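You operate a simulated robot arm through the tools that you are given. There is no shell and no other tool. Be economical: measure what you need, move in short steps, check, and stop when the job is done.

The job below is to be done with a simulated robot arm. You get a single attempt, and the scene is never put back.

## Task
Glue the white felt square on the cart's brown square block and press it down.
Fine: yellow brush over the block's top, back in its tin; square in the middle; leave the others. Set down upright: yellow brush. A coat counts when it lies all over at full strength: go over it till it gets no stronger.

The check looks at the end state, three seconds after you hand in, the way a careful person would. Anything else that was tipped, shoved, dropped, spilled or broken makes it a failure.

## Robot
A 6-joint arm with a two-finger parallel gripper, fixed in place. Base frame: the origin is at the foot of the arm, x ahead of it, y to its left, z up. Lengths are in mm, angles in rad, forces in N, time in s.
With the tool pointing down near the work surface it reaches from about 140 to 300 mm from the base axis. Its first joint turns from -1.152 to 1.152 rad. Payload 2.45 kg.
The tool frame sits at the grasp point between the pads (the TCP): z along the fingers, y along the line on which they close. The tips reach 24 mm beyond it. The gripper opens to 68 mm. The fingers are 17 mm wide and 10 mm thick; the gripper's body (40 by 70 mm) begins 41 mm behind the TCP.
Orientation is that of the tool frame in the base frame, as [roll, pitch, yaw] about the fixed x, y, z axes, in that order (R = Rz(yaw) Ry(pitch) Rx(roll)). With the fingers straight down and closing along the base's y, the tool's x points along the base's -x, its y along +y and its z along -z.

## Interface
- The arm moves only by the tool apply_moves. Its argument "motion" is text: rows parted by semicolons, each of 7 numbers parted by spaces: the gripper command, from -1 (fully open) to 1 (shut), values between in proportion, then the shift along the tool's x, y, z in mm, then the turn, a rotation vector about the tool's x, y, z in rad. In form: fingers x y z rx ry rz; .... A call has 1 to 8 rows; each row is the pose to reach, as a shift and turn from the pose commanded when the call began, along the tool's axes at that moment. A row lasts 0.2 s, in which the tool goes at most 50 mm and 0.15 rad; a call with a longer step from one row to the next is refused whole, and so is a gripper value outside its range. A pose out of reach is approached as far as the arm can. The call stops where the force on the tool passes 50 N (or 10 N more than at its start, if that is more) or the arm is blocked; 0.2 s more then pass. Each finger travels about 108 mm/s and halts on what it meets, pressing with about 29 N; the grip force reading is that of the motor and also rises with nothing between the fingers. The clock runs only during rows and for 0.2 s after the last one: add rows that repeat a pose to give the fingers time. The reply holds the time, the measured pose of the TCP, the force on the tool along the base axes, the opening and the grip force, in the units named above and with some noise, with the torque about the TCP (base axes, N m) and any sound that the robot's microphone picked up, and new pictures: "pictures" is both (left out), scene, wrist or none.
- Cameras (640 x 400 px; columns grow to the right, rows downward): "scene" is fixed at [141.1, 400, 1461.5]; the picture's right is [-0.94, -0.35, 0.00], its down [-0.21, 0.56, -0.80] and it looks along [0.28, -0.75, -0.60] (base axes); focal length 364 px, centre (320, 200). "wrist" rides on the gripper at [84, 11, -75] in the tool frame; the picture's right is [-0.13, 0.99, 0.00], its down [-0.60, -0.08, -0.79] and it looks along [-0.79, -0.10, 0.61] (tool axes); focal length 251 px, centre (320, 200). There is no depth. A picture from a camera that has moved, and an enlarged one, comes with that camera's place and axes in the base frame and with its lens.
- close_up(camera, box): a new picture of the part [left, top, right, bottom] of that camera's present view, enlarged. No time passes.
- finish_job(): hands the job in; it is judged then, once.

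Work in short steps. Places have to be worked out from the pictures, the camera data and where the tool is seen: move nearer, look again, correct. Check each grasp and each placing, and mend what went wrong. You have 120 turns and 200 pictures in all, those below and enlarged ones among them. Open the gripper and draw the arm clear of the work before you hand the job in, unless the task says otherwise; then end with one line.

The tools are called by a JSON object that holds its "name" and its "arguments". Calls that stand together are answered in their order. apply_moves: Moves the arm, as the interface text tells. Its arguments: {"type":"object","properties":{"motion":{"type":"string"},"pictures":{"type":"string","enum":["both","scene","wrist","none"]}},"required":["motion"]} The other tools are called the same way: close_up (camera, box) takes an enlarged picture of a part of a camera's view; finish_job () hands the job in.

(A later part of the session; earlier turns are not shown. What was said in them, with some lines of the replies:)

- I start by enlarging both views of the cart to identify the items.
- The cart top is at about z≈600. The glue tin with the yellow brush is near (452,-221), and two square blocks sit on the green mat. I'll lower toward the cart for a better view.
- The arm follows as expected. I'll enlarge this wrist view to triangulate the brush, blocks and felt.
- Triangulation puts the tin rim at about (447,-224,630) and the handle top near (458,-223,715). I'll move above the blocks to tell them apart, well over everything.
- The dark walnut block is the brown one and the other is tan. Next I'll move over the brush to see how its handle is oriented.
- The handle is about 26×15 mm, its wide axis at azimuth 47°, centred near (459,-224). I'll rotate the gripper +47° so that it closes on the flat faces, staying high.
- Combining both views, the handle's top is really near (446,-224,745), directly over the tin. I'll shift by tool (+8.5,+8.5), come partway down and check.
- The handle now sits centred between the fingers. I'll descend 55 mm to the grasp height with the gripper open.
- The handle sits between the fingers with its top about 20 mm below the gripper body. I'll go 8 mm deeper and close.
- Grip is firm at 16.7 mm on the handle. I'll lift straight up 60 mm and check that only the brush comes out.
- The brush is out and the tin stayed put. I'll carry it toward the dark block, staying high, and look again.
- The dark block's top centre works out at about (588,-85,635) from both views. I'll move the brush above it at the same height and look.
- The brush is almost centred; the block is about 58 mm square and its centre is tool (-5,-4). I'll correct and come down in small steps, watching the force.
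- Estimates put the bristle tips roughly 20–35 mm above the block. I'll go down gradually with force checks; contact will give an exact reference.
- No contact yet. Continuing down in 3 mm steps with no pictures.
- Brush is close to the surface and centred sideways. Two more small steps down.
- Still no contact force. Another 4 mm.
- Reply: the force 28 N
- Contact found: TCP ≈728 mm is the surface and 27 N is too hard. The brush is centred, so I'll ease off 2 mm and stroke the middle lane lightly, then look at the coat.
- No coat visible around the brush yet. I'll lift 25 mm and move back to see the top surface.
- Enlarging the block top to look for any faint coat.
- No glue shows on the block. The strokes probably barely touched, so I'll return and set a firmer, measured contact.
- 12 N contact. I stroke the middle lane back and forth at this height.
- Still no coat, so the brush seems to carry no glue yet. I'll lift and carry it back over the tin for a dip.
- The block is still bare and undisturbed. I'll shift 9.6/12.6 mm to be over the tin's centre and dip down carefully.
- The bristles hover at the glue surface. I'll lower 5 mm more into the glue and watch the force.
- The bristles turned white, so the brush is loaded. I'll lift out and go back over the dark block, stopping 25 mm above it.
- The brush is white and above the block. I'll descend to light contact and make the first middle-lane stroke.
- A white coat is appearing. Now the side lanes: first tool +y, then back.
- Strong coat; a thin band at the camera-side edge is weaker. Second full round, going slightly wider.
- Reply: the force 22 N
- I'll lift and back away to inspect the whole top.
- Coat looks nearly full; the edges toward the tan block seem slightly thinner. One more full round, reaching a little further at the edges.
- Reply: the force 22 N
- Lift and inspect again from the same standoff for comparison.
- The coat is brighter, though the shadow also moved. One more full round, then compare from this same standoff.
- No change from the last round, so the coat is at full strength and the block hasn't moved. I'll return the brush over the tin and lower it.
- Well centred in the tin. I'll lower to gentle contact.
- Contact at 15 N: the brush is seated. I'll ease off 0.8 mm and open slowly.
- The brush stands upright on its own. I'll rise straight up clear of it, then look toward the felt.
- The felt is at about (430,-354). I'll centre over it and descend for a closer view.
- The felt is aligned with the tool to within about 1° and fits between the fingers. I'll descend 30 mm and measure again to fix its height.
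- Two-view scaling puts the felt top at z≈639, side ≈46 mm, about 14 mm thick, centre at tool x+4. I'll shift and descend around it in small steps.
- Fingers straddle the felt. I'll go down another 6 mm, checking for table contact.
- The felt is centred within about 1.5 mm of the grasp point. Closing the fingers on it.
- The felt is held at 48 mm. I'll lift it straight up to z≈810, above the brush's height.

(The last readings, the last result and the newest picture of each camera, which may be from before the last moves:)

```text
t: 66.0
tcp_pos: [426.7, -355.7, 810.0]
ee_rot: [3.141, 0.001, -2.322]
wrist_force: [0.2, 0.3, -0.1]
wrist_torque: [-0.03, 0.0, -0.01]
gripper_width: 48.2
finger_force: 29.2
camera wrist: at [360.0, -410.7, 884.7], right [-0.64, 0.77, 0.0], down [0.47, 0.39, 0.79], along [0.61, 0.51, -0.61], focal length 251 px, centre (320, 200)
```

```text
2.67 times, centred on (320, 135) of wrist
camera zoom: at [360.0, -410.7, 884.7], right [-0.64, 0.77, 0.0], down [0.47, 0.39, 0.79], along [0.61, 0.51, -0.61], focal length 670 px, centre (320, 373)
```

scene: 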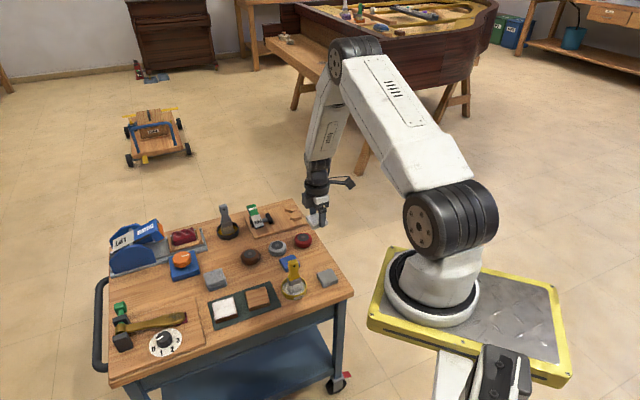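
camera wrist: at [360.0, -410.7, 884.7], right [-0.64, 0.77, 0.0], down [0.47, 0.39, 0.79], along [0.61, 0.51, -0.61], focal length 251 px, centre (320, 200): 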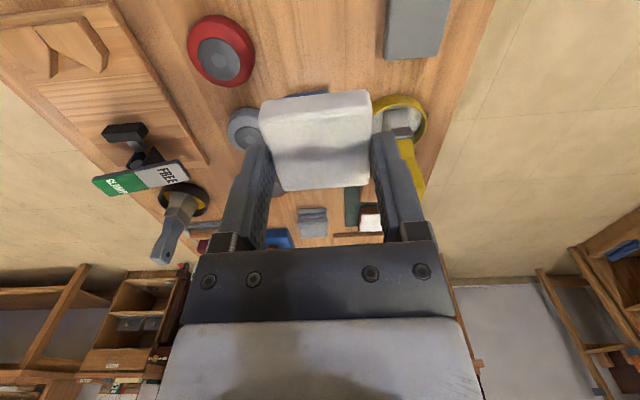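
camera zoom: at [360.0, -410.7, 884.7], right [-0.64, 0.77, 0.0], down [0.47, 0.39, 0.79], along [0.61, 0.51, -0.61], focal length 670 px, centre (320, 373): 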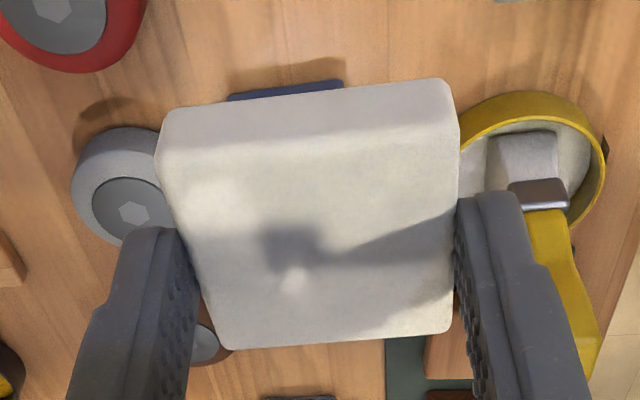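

The felt hangs level and square in the grip, its centre at about tool (-1.5,0). I'll carry it high to above the dark block, (588,-88), adding the 4° turn that matches the block.

{"name": "apply_moves", "arguments": {"motion": "1 -40 8 0 0 0 0; 1 -85 17 0 0 0 0; 1 -130 27 0 0 0 0; 1 -175 37 0 0 0 0.02; 1 -220 47 0 0 0 0.04; 1 -263 56 0 0 0 0.07; 1 -305 65 0 0 0 0.07; 1 -305 65 0 0 0 0.07"}}

{"name": "close_up", "arguments": {"camera": "scene", "box": [200, 250, 320, 340]}}

```text
t: 67.8
tcp_pos: [586.1, -87.3, 809.0]
ee_rot: [3.141, 0.0, -2.392]
wrist_force: [0.2, -0.8, 0.3]
wrist_torque: [0.01, -0.01, 0.02]
gripper_width: 48.5
finger_force: 29.4
camera wrist: at [517.2, -138.0, 884.6], right [-0.58, 0.81, 0.0], down [0.5, 0.35, 0.79], along [0.65, 0.46, -0.61], focal length 251 px, centre (320, 200)
```

scene: 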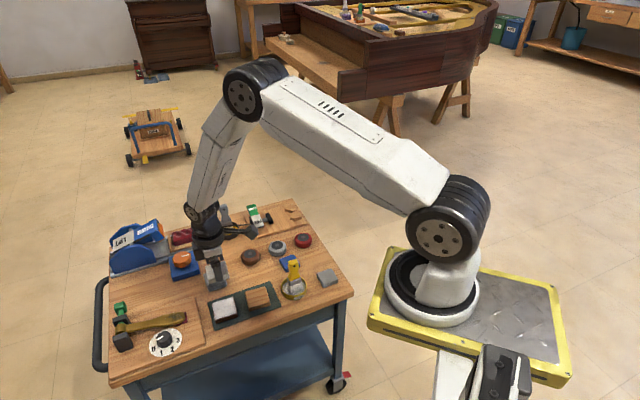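
wrist: 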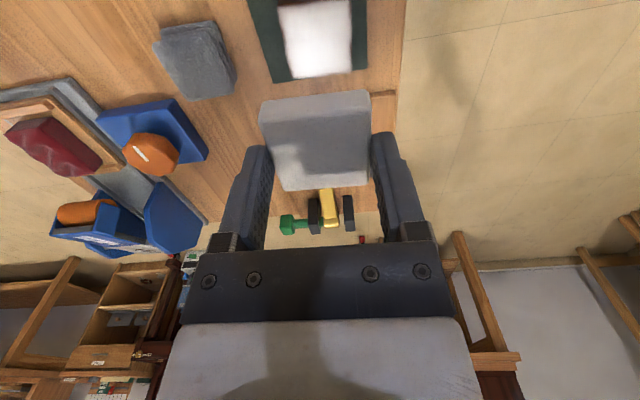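

```text
4.44 times, centred on (260, 295) of scene
camera zoom: at [141.1, 400.0, 1461.5], right [-0.94, -0.35, 0.0], down [-0.21, 0.56, -0.8], along [0.28, -0.75, -0.6], focal length 1617 px, centre (587, -222)
```

zoom: 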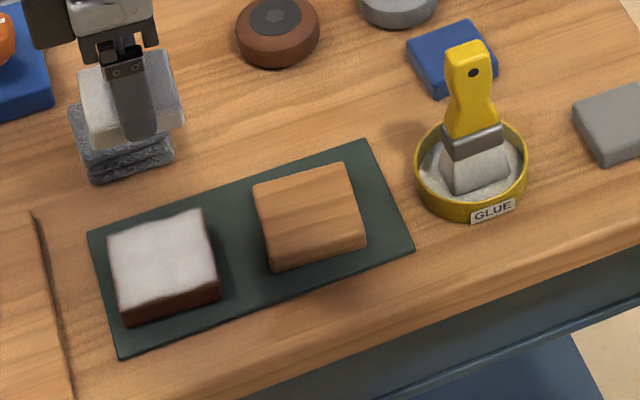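

Well positioned. I'll descend to z≈705 and check alignment.

{"name": "apply_moves", "arguments": {"motion": "1 0 0 40 0 0 0; 1 0 0 75 0 0 0; 1 0 0 95 0 0 0; 1 0 0 105 0 0 0; 1 0 0 105 0 0 0", "pictures": "none"}}

{"name": "close_up", "arguments": {"camera": "scene", "box": [205, 265, 277, 325]}}

{"name": "close_up", "arguments": {"camera": "wrist", "box": [220, 30, 420, 190]}}

```text
t: 69.0
tcp_pos: [586.6, -87.5, 705.3]
ee_rot: [3.141, 0.001, -2.392]
wrist_force: [-0.2, -0.2, -0.5]
wrist_torque: [0.0, -0.02, 0.0]
gripper_width: 48.5
finger_force: 29.3
```

```text
6.67 times, centred on (241, 295) of scene
camera zoom: at [141.1, 400.0, 1461.5], right [-0.94, -0.35, 0.0], down [-0.21, 0.56, -0.8], along [0.28, -0.75, -0.6], focal length 2426 px, centre (847, -433)
```

zoom: 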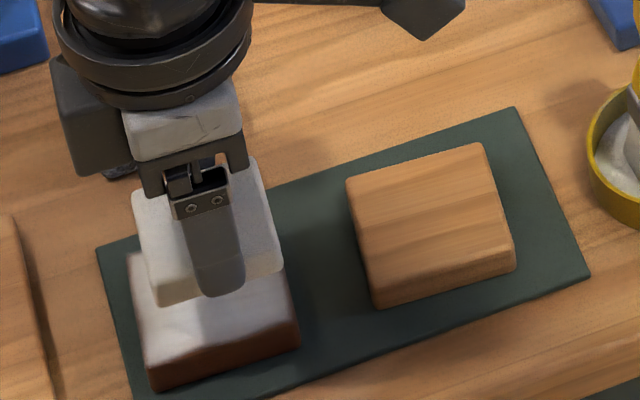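

```text
2.50 times, centred on (320, 110) of wrist
camera zoom: at [516.9, -137.4, 779.9], right [-0.58, 0.81, 0.0], down [0.5, 0.35, 0.79], along [0.65, 0.46, -0.61], focal length 629 px, centre (320, 425)
```

zoom: 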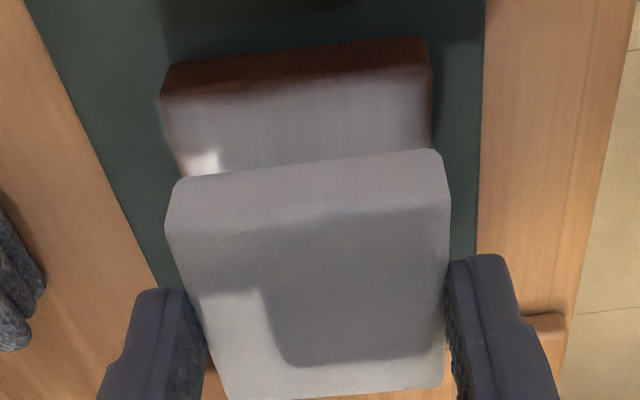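

The block is still ~2° off and about 2 mm to tool -y. I correct and go down to 686.

{"name": "apply_moves", "arguments": {"motion": "1 -1 -2.2 5 0 0 0.02; 1 -1 -2.2 12 0 0 0.04; 1 -1 -2.2 19 0 0 0.04; 1 -1 -2.2 19 0 0 0.04", "pictures": "none"}}

{"name": "close_up", "arguments": {"camera": "scene", "box": [212, 275, 260, 315]}}

{"name": "close_up", "arguments": {"camera": "wrist", "box": [220, 30, 420, 190]}}

```text
t: 70.0
tcp_pos: [590.2, -88.8, 686.8]
ee_rot: [-3.141, 0.0, -2.432]
wrist_force: [0.4, 0.7, -0.6]
wrist_torque: [0.03, 0.04, 0.0]
gripper_width: 48.4
finger_force: 29.2
```

```text
10.00 times, centred on (236, 295) of scene
camera zoom: at [141.1, 400.0, 1461.5], right [-0.94, -0.35, 0.0], down [-0.21, 0.56, -0.8], along [0.28, -0.75, -0.6], focal length 3639 px, centre (1160, -750)
```

zoom: 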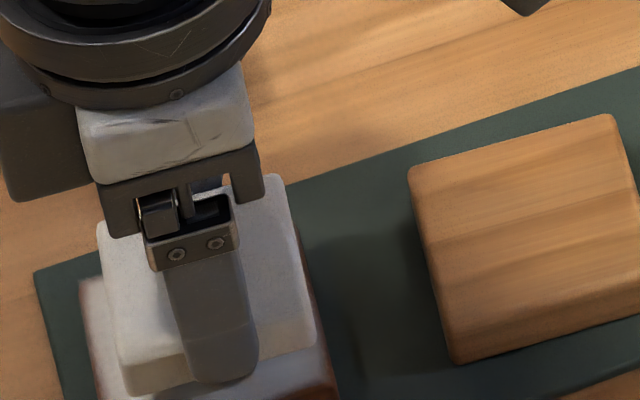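

```text
2.50 times, centred on (320, 110) of wrist
camera zoom: at [517.7, -136.3, 761.0], right [-0.55, 0.84, 0.0], down [0.51, 0.33, 0.79], along [0.66, 0.43, -0.61], focal length 629 px, centre (320, 425)
```

zoom: 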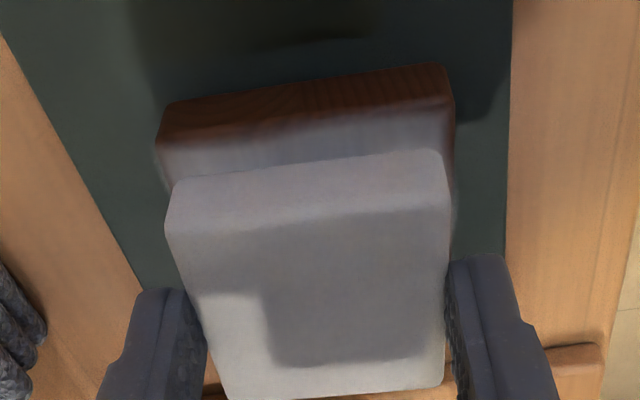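

The felt and block are now aligned and centred within about 1 mm. Lowering gently until contact.

{"name": "apply_moves", "arguments": {"motion": "1 0 0 4 0 0 0; 1 0 0 8 0 0 0; 1 0 0 8 0 0 0", "pictures": "none"}}

{"name": "close_up", "arguments": {"camera": "wrist", "box": [220, 30, 420, 190]}}

{"name": "close_up", "arguments": {"camera": "scene", "box": [212, 280, 260, 320]}}

```text
t: 70.8
tcp_pos: [589.9, -88.1, 677.9]
ee_rot: [3.14, 0.0, -2.431]
wrist_force: [-0.5, -0.2, -0.6]
wrist_torque: [-0.04, -0.01, -0.01]
gripper_width: 48.5
finger_force: 29.3
```

```text
2.50 times, centred on (320, 110) of wrist
camera zoom: at [517.8, -136.4, 753.2], right [-0.55, 0.84, 0.0], down [0.51, 0.33, 0.79], along [0.66, 0.43, -0.61], focal length 629 px, centre (320, 425)
```

zoom: 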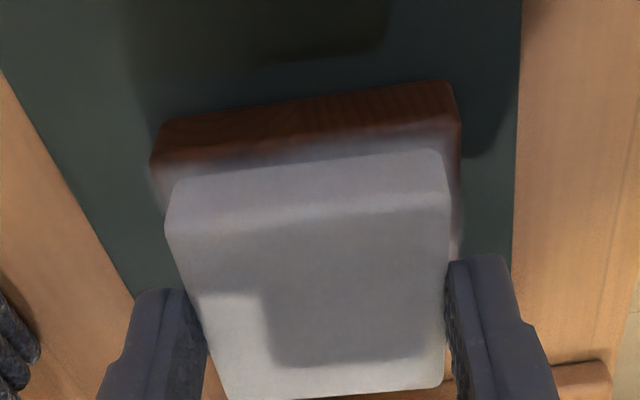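

```text
10.00 times, centred on (236, 300) of scene
camera zoom: at [141.1, 400.0, 1461.5], right [-0.94, -0.35, 0.0], down [-0.21, 0.56, -0.8], along [0.28, -0.75, -0.6], focal length 3639 px, centre (1160, -800)
```

zoom: 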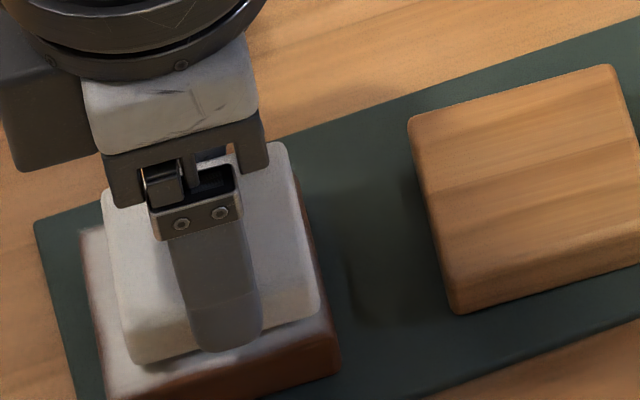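

Gaps around look even. Continuing down to touch.

{"name": "apply_moves", "arguments": {"motion": "1 0 0 1.5 0 0 0; 1 0 0 3 0 0 0; 1 0 0 3 0 0 0", "pictures": "none"}}

```text
t: 71.6
tcp_pos: [590.3, -87.9, 675.4]
ee_rot: [3.141, 0.001, -2.431]
wrist_force: [1.2, 0.2, 0.9]
wrist_torque: [0.01, 0.0, 0.02]
gripper_width: 48.6
finger_force: 28.5
```

{"name": "apply_moves", "arguments": {"motion": "1 0 0 1 0 0 0; 1 0 0 2 0 0 0; 1 0 0 2 0 0 0", "pictures": "none"}}

{"name": "close_up", "arguments": {"camera": "wrist", "box": [220, 30, 420, 190]}}

{"name": "close_up", "arguments": {"camera": "scene", "box": [212, 280, 260, 320]}}

```text
t: 72.4
tcp_pos: [589.3, -87.2, 675.5]
ee_rot: [-3.14, 0.001, -2.431]
wrist_force: [-6.9, 0.3, 22.4]
wrist_torque: [0.06, 0.2, 0.04]
gripper_width: 48.2
finger_force: 29.2
```

```text
2.50 times, centred on (320, 110) of wrist
camera zoom: at [518.5, -136.5, 749.6], right [-0.55, 0.84, 0.0], down [0.51, 0.33, 0.79], along [0.66, 0.43, -0.61], focal length 629 px, centre (320, 425)
```

zoom: 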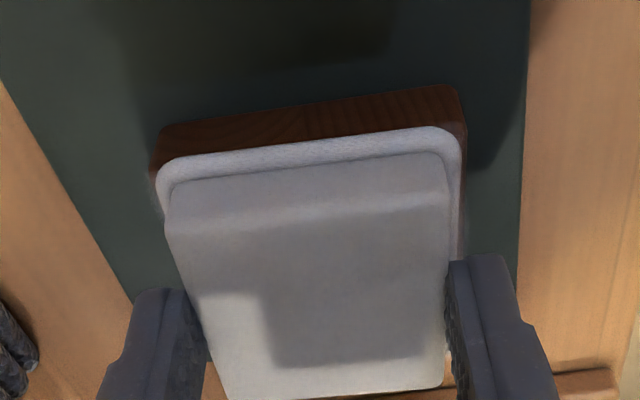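

```text
10.00 times, centred on (236, 300) of scene
camera zoom: at [140.6, 400.1, 1461.5], right [-0.94, -0.35, 0.0], down [-0.21, 0.56, -0.8], along [0.28, -0.75, -0.6], focal length 3639 px, centre (1160, -800)
```

zoom: 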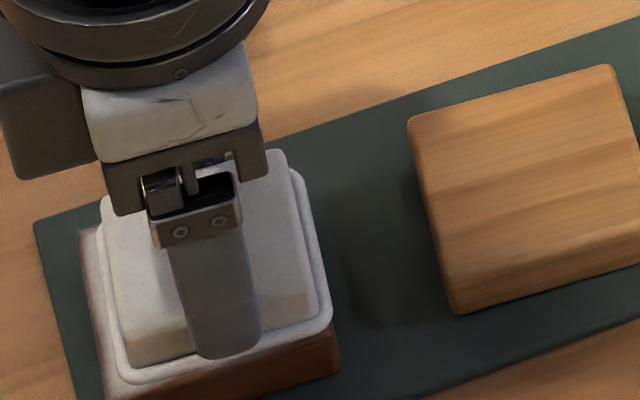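

Contact at 22 N, with a glue bead squeezed evenly around the felt. I'll open the fingers in place and rise straight up to inspect.

{"name": "apply_moves", "arguments": {"motion": "1 0 0 0 0 0 0; 0 0 0 0 0 0 0; -1 0 0 0 0 0 0; -1 0 0 0 0 0 0; -1 0 0 -20 0 0 0; -1 0 0 -50 0 0 0; -1 0 0 -80 0 0 0; -1 0 0 -80 0 0 0", "pictures": "wrist"}}

{"name": "close_up", "arguments": {"camera": "wrist", "box": [240, 0, 400, 120]}}

{"name": "close_up", "arguments": {"camera": "scene", "box": [212, 280, 260, 320]}}

```text
t: 74.2
tcp_pos: [590.0, -87.5, 753.1]
ee_rot: [3.141, 0.0, -2.43]
wrist_force: [0.7, 0.0, -0.2]
wrist_torque: [0.0, -0.02, -0.02]
gripper_width: 68.1
finger_force: 0.0
camera wrist: at [518.0, -136.3, 827.6], right [-0.55, 0.84, 0.0], down [0.51, 0.33, 0.79], along [0.66, 0.44, -0.61], focal length 251 px, centre (320, 200)
```

wrist: 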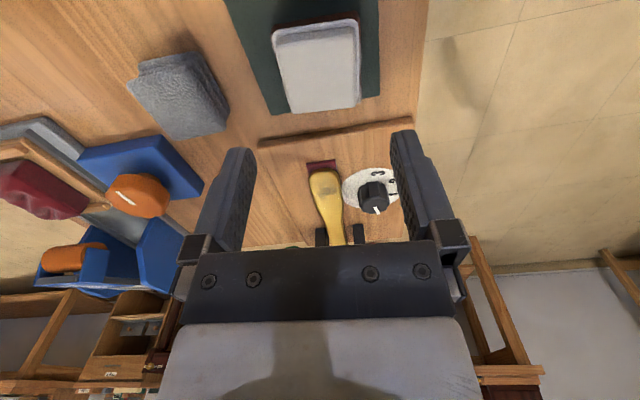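

```text
3.33 times, centred on (320, 60) of wrist
camera zoom: at [518.0, -136.3, 827.6], right [-0.55, 0.84, 0.0], down [0.51, 0.33, 0.79], along [0.66, 0.44, -0.61], focal length 838 px, centre (320, 667)
```

zoom: 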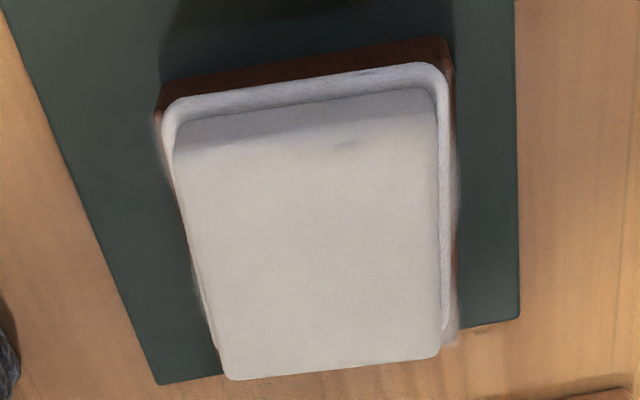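

```text
10.00 times, centred on (236, 300) of scene
camera zoom: at [141.1, 400.0, 1461.5], right [-0.94, -0.35, 0.0], down [-0.21, 0.56, -0.8], along [0.28, -0.75, -0.6], focal length 3639 px, centre (1160, -800)
```

zoom: 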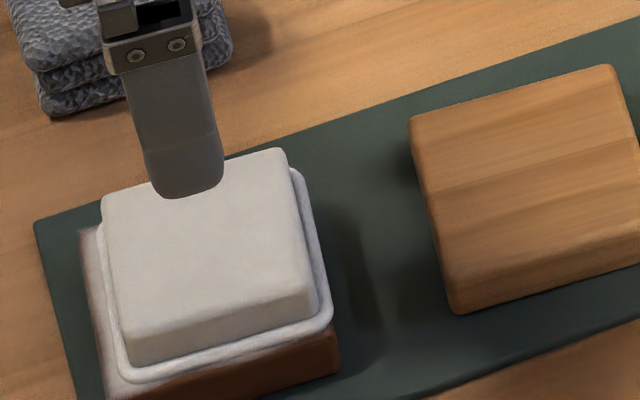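

The felt sits flat, within about 2 mm of the middle, with an even bead. Now I close the fingers and press on its centre.

{"name": "apply_moves", "arguments": {"motion": "0 -1 0 10 0 0 0; 1 -1 0 30 0 0 0; 1 -1 0 45 0 0 0; 1 -1 0 58 0 0 0; 1 -1 0 63 0 0 0; 1 -1 0 66 0 0 0; 1 -1 0 66 0 0 0", "pictures": "none"}}

{"name": "close_up", "arguments": {"camera": "scene", "box": [212, 280, 260, 320]}}

```text
t: 75.8
tcp_pos: [589.5, -88.4, 687.3]
ee_rot: [-3.141, 0.0, -2.433]
wrist_force: [0.5, -0.5, 0.6]
wrist_torque: [0.0, -0.04, 0.01]
gripper_width: 0.0
finger_force: 23.5
```

```text
10.00 times, centred on (236, 300) of scene
camera zoom: at [141.1, 400.0, 1461.5], right [-0.94, -0.35, 0.0], down [-0.21, 0.56, -0.8], along [0.28, -0.75, -0.6], focal length 3639 px, centre (1160, -800)
```

zoom: 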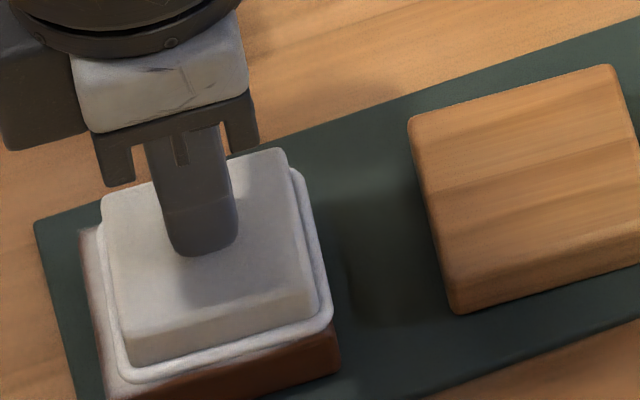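

The fingertips are just above the felt's centre. Pressing down in small steps.

{"name": "apply_moves", "arguments": {"motion": "1 0 0 1.5 0 0 0; 1 0 0 3 0 0 0; 1 0 0 4 0 0 0; 1 0 0 4 0 0 0", "pictures": "none"}}

```text
t: 76.8
tcp_pos: [591.3, -88.3, 684.2]
ee_rot: [3.141, 0.0, -2.43]
wrist_force: [-0.1, -0.4, 0.1]
wrist_torque: [0.0, 0.0, -0.01]
gripper_width: 0.0
finger_force: 23.0
```

{"name": "apply_moves", "arguments": {"motion": "1 0 0 1.5 0 0 0; 1 0 0 3 0 0 0; 1 0 0 4 0 0 0; 1 0 0 4 0 0 0", "pictures": "none"}}

```text
t: 77.8
tcp_pos: [590.9, -88.2, 682.5]
ee_rot: [-3.14, 0.004, -2.43]
wrist_force: [-13.2, -0.2, 38.4]
wrist_torque: [-0.04, 0.34, 0.0]
gripper_width: 0.3
finger_force: 23.6
```

Pressing at 38 N. I hold for a second, then lift away.

{"name": "apply_moves", "arguments": {"motion": "1 0 0 0 0 0 0; 1 0 0 0 0 0 0; 1 0 0 0 0 0 0; 1 0 0 0 0 0 0; 1 0 0 -3 0 0 0; 1 0 0 -30 0 0 0; 1 0 0 -75 0 0 0; 1 0 0 -120 0 0 0", "pictures": "none"}}

{"name": "apply_moves", "arguments": {"motion": "0 0 0 -30 0 0 0; -1 30 0 -70 0 0 0; -1 60 0 -110 0 0 0; -1 100 0 -130 0 0 0; -1 140 0 -140 0 0 0; -1 140 0 -140 0 0 0"}}

{"name": "close_up", "arguments": {"camera": "scene", "box": [212, 280, 260, 320]}}

{"name": "close_up", "arguments": {"camera": "scene", "box": [100, 190, 360, 380]}}

```text
t: 79.6
tcp_pos: [589.8, -87.9, 799.3]
ee_rot: [-3.141, 0.0, -2.432]
wrist_force: [0.2, 0.4, 0.7]
wrist_torque: [-0.04, 0.0, 0.0]
gripper_width: 0.2
finger_force: 23.7
```

```text
t: 81.0
tcp_pos: [484.8, -178.4, 940.8]
ee_rot: [-3.141, 0.0, -2.432]
wrist_force: [0.0, -0.6, -0.1]
wrist_torque: [0.0, 0.03, -0.02]
gripper_width: 67.8
finger_force: 0.1
camera wrist: at [412.6, -226.5, 1014.4], right [-0.55, 0.84, 0.0], down [0.51, 0.33, 0.79], along [0.66, 0.43, -0.61], focal length 251 px, centre (320, 200)
```

scene: 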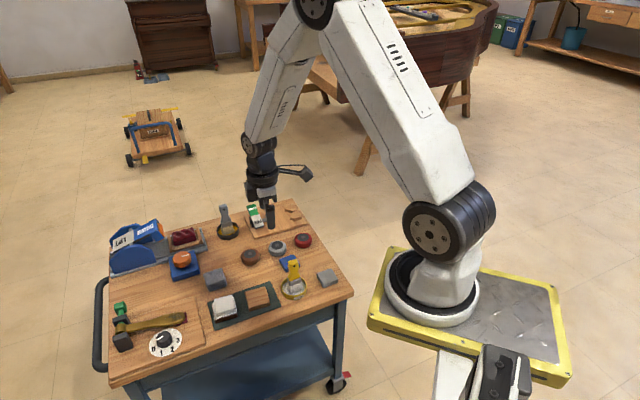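
wrist: 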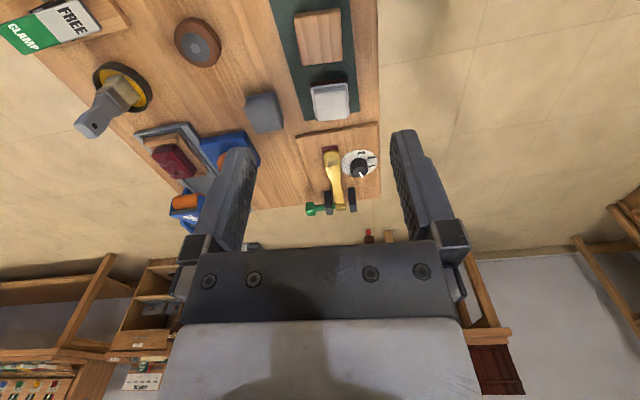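

```text
10.00 times, centred on (236, 300) of scene
camera zoom: at [141.1, 400.0, 1461.5], right [-0.94, -0.35, 0.0], down [-0.21, 0.56, -0.8], along [0.28, -0.75, -0.6], focal length 3639 px, centre (1160, -800)
```

zoom: 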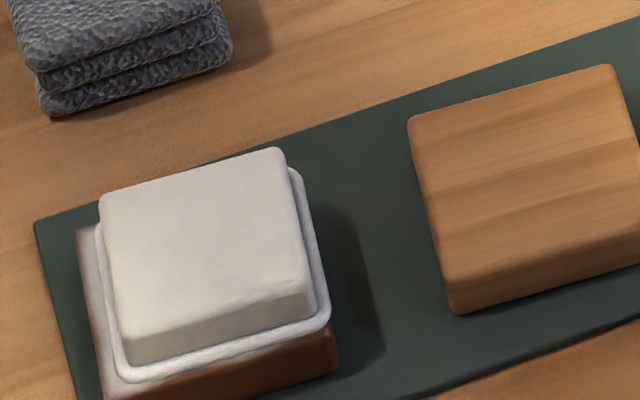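

```text
2.11 times, centred on (230, 285) of scene
camera zoom: at [141.1, 400.0, 1461.5], right [-0.94, -0.35, 0.0], down [-0.21, 0.56, -0.8], along [0.28, -0.75, -0.6], focal length 766 px, centre (510, 21)
```

zoom: 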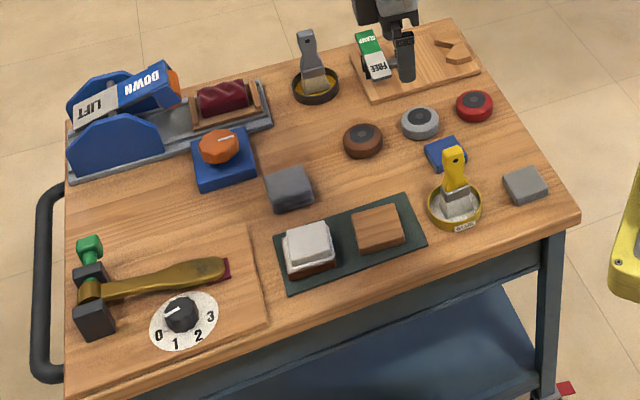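

The felt sits flat on the dark block, about 2 mm off the middle. The brush stands upright in its tin, nothing else has moved, and the arm is clear with the gripper open, so I'm handing in.

{"name": "finish_job", "arguments": {}}

```text
The job is handed in.
```

The white felt square is glued and pressed onto the dark brown block, about 2 mm off centre by my estimate; the coat stopped getting stronger before placing, and the yellow brush is upright in its tin.
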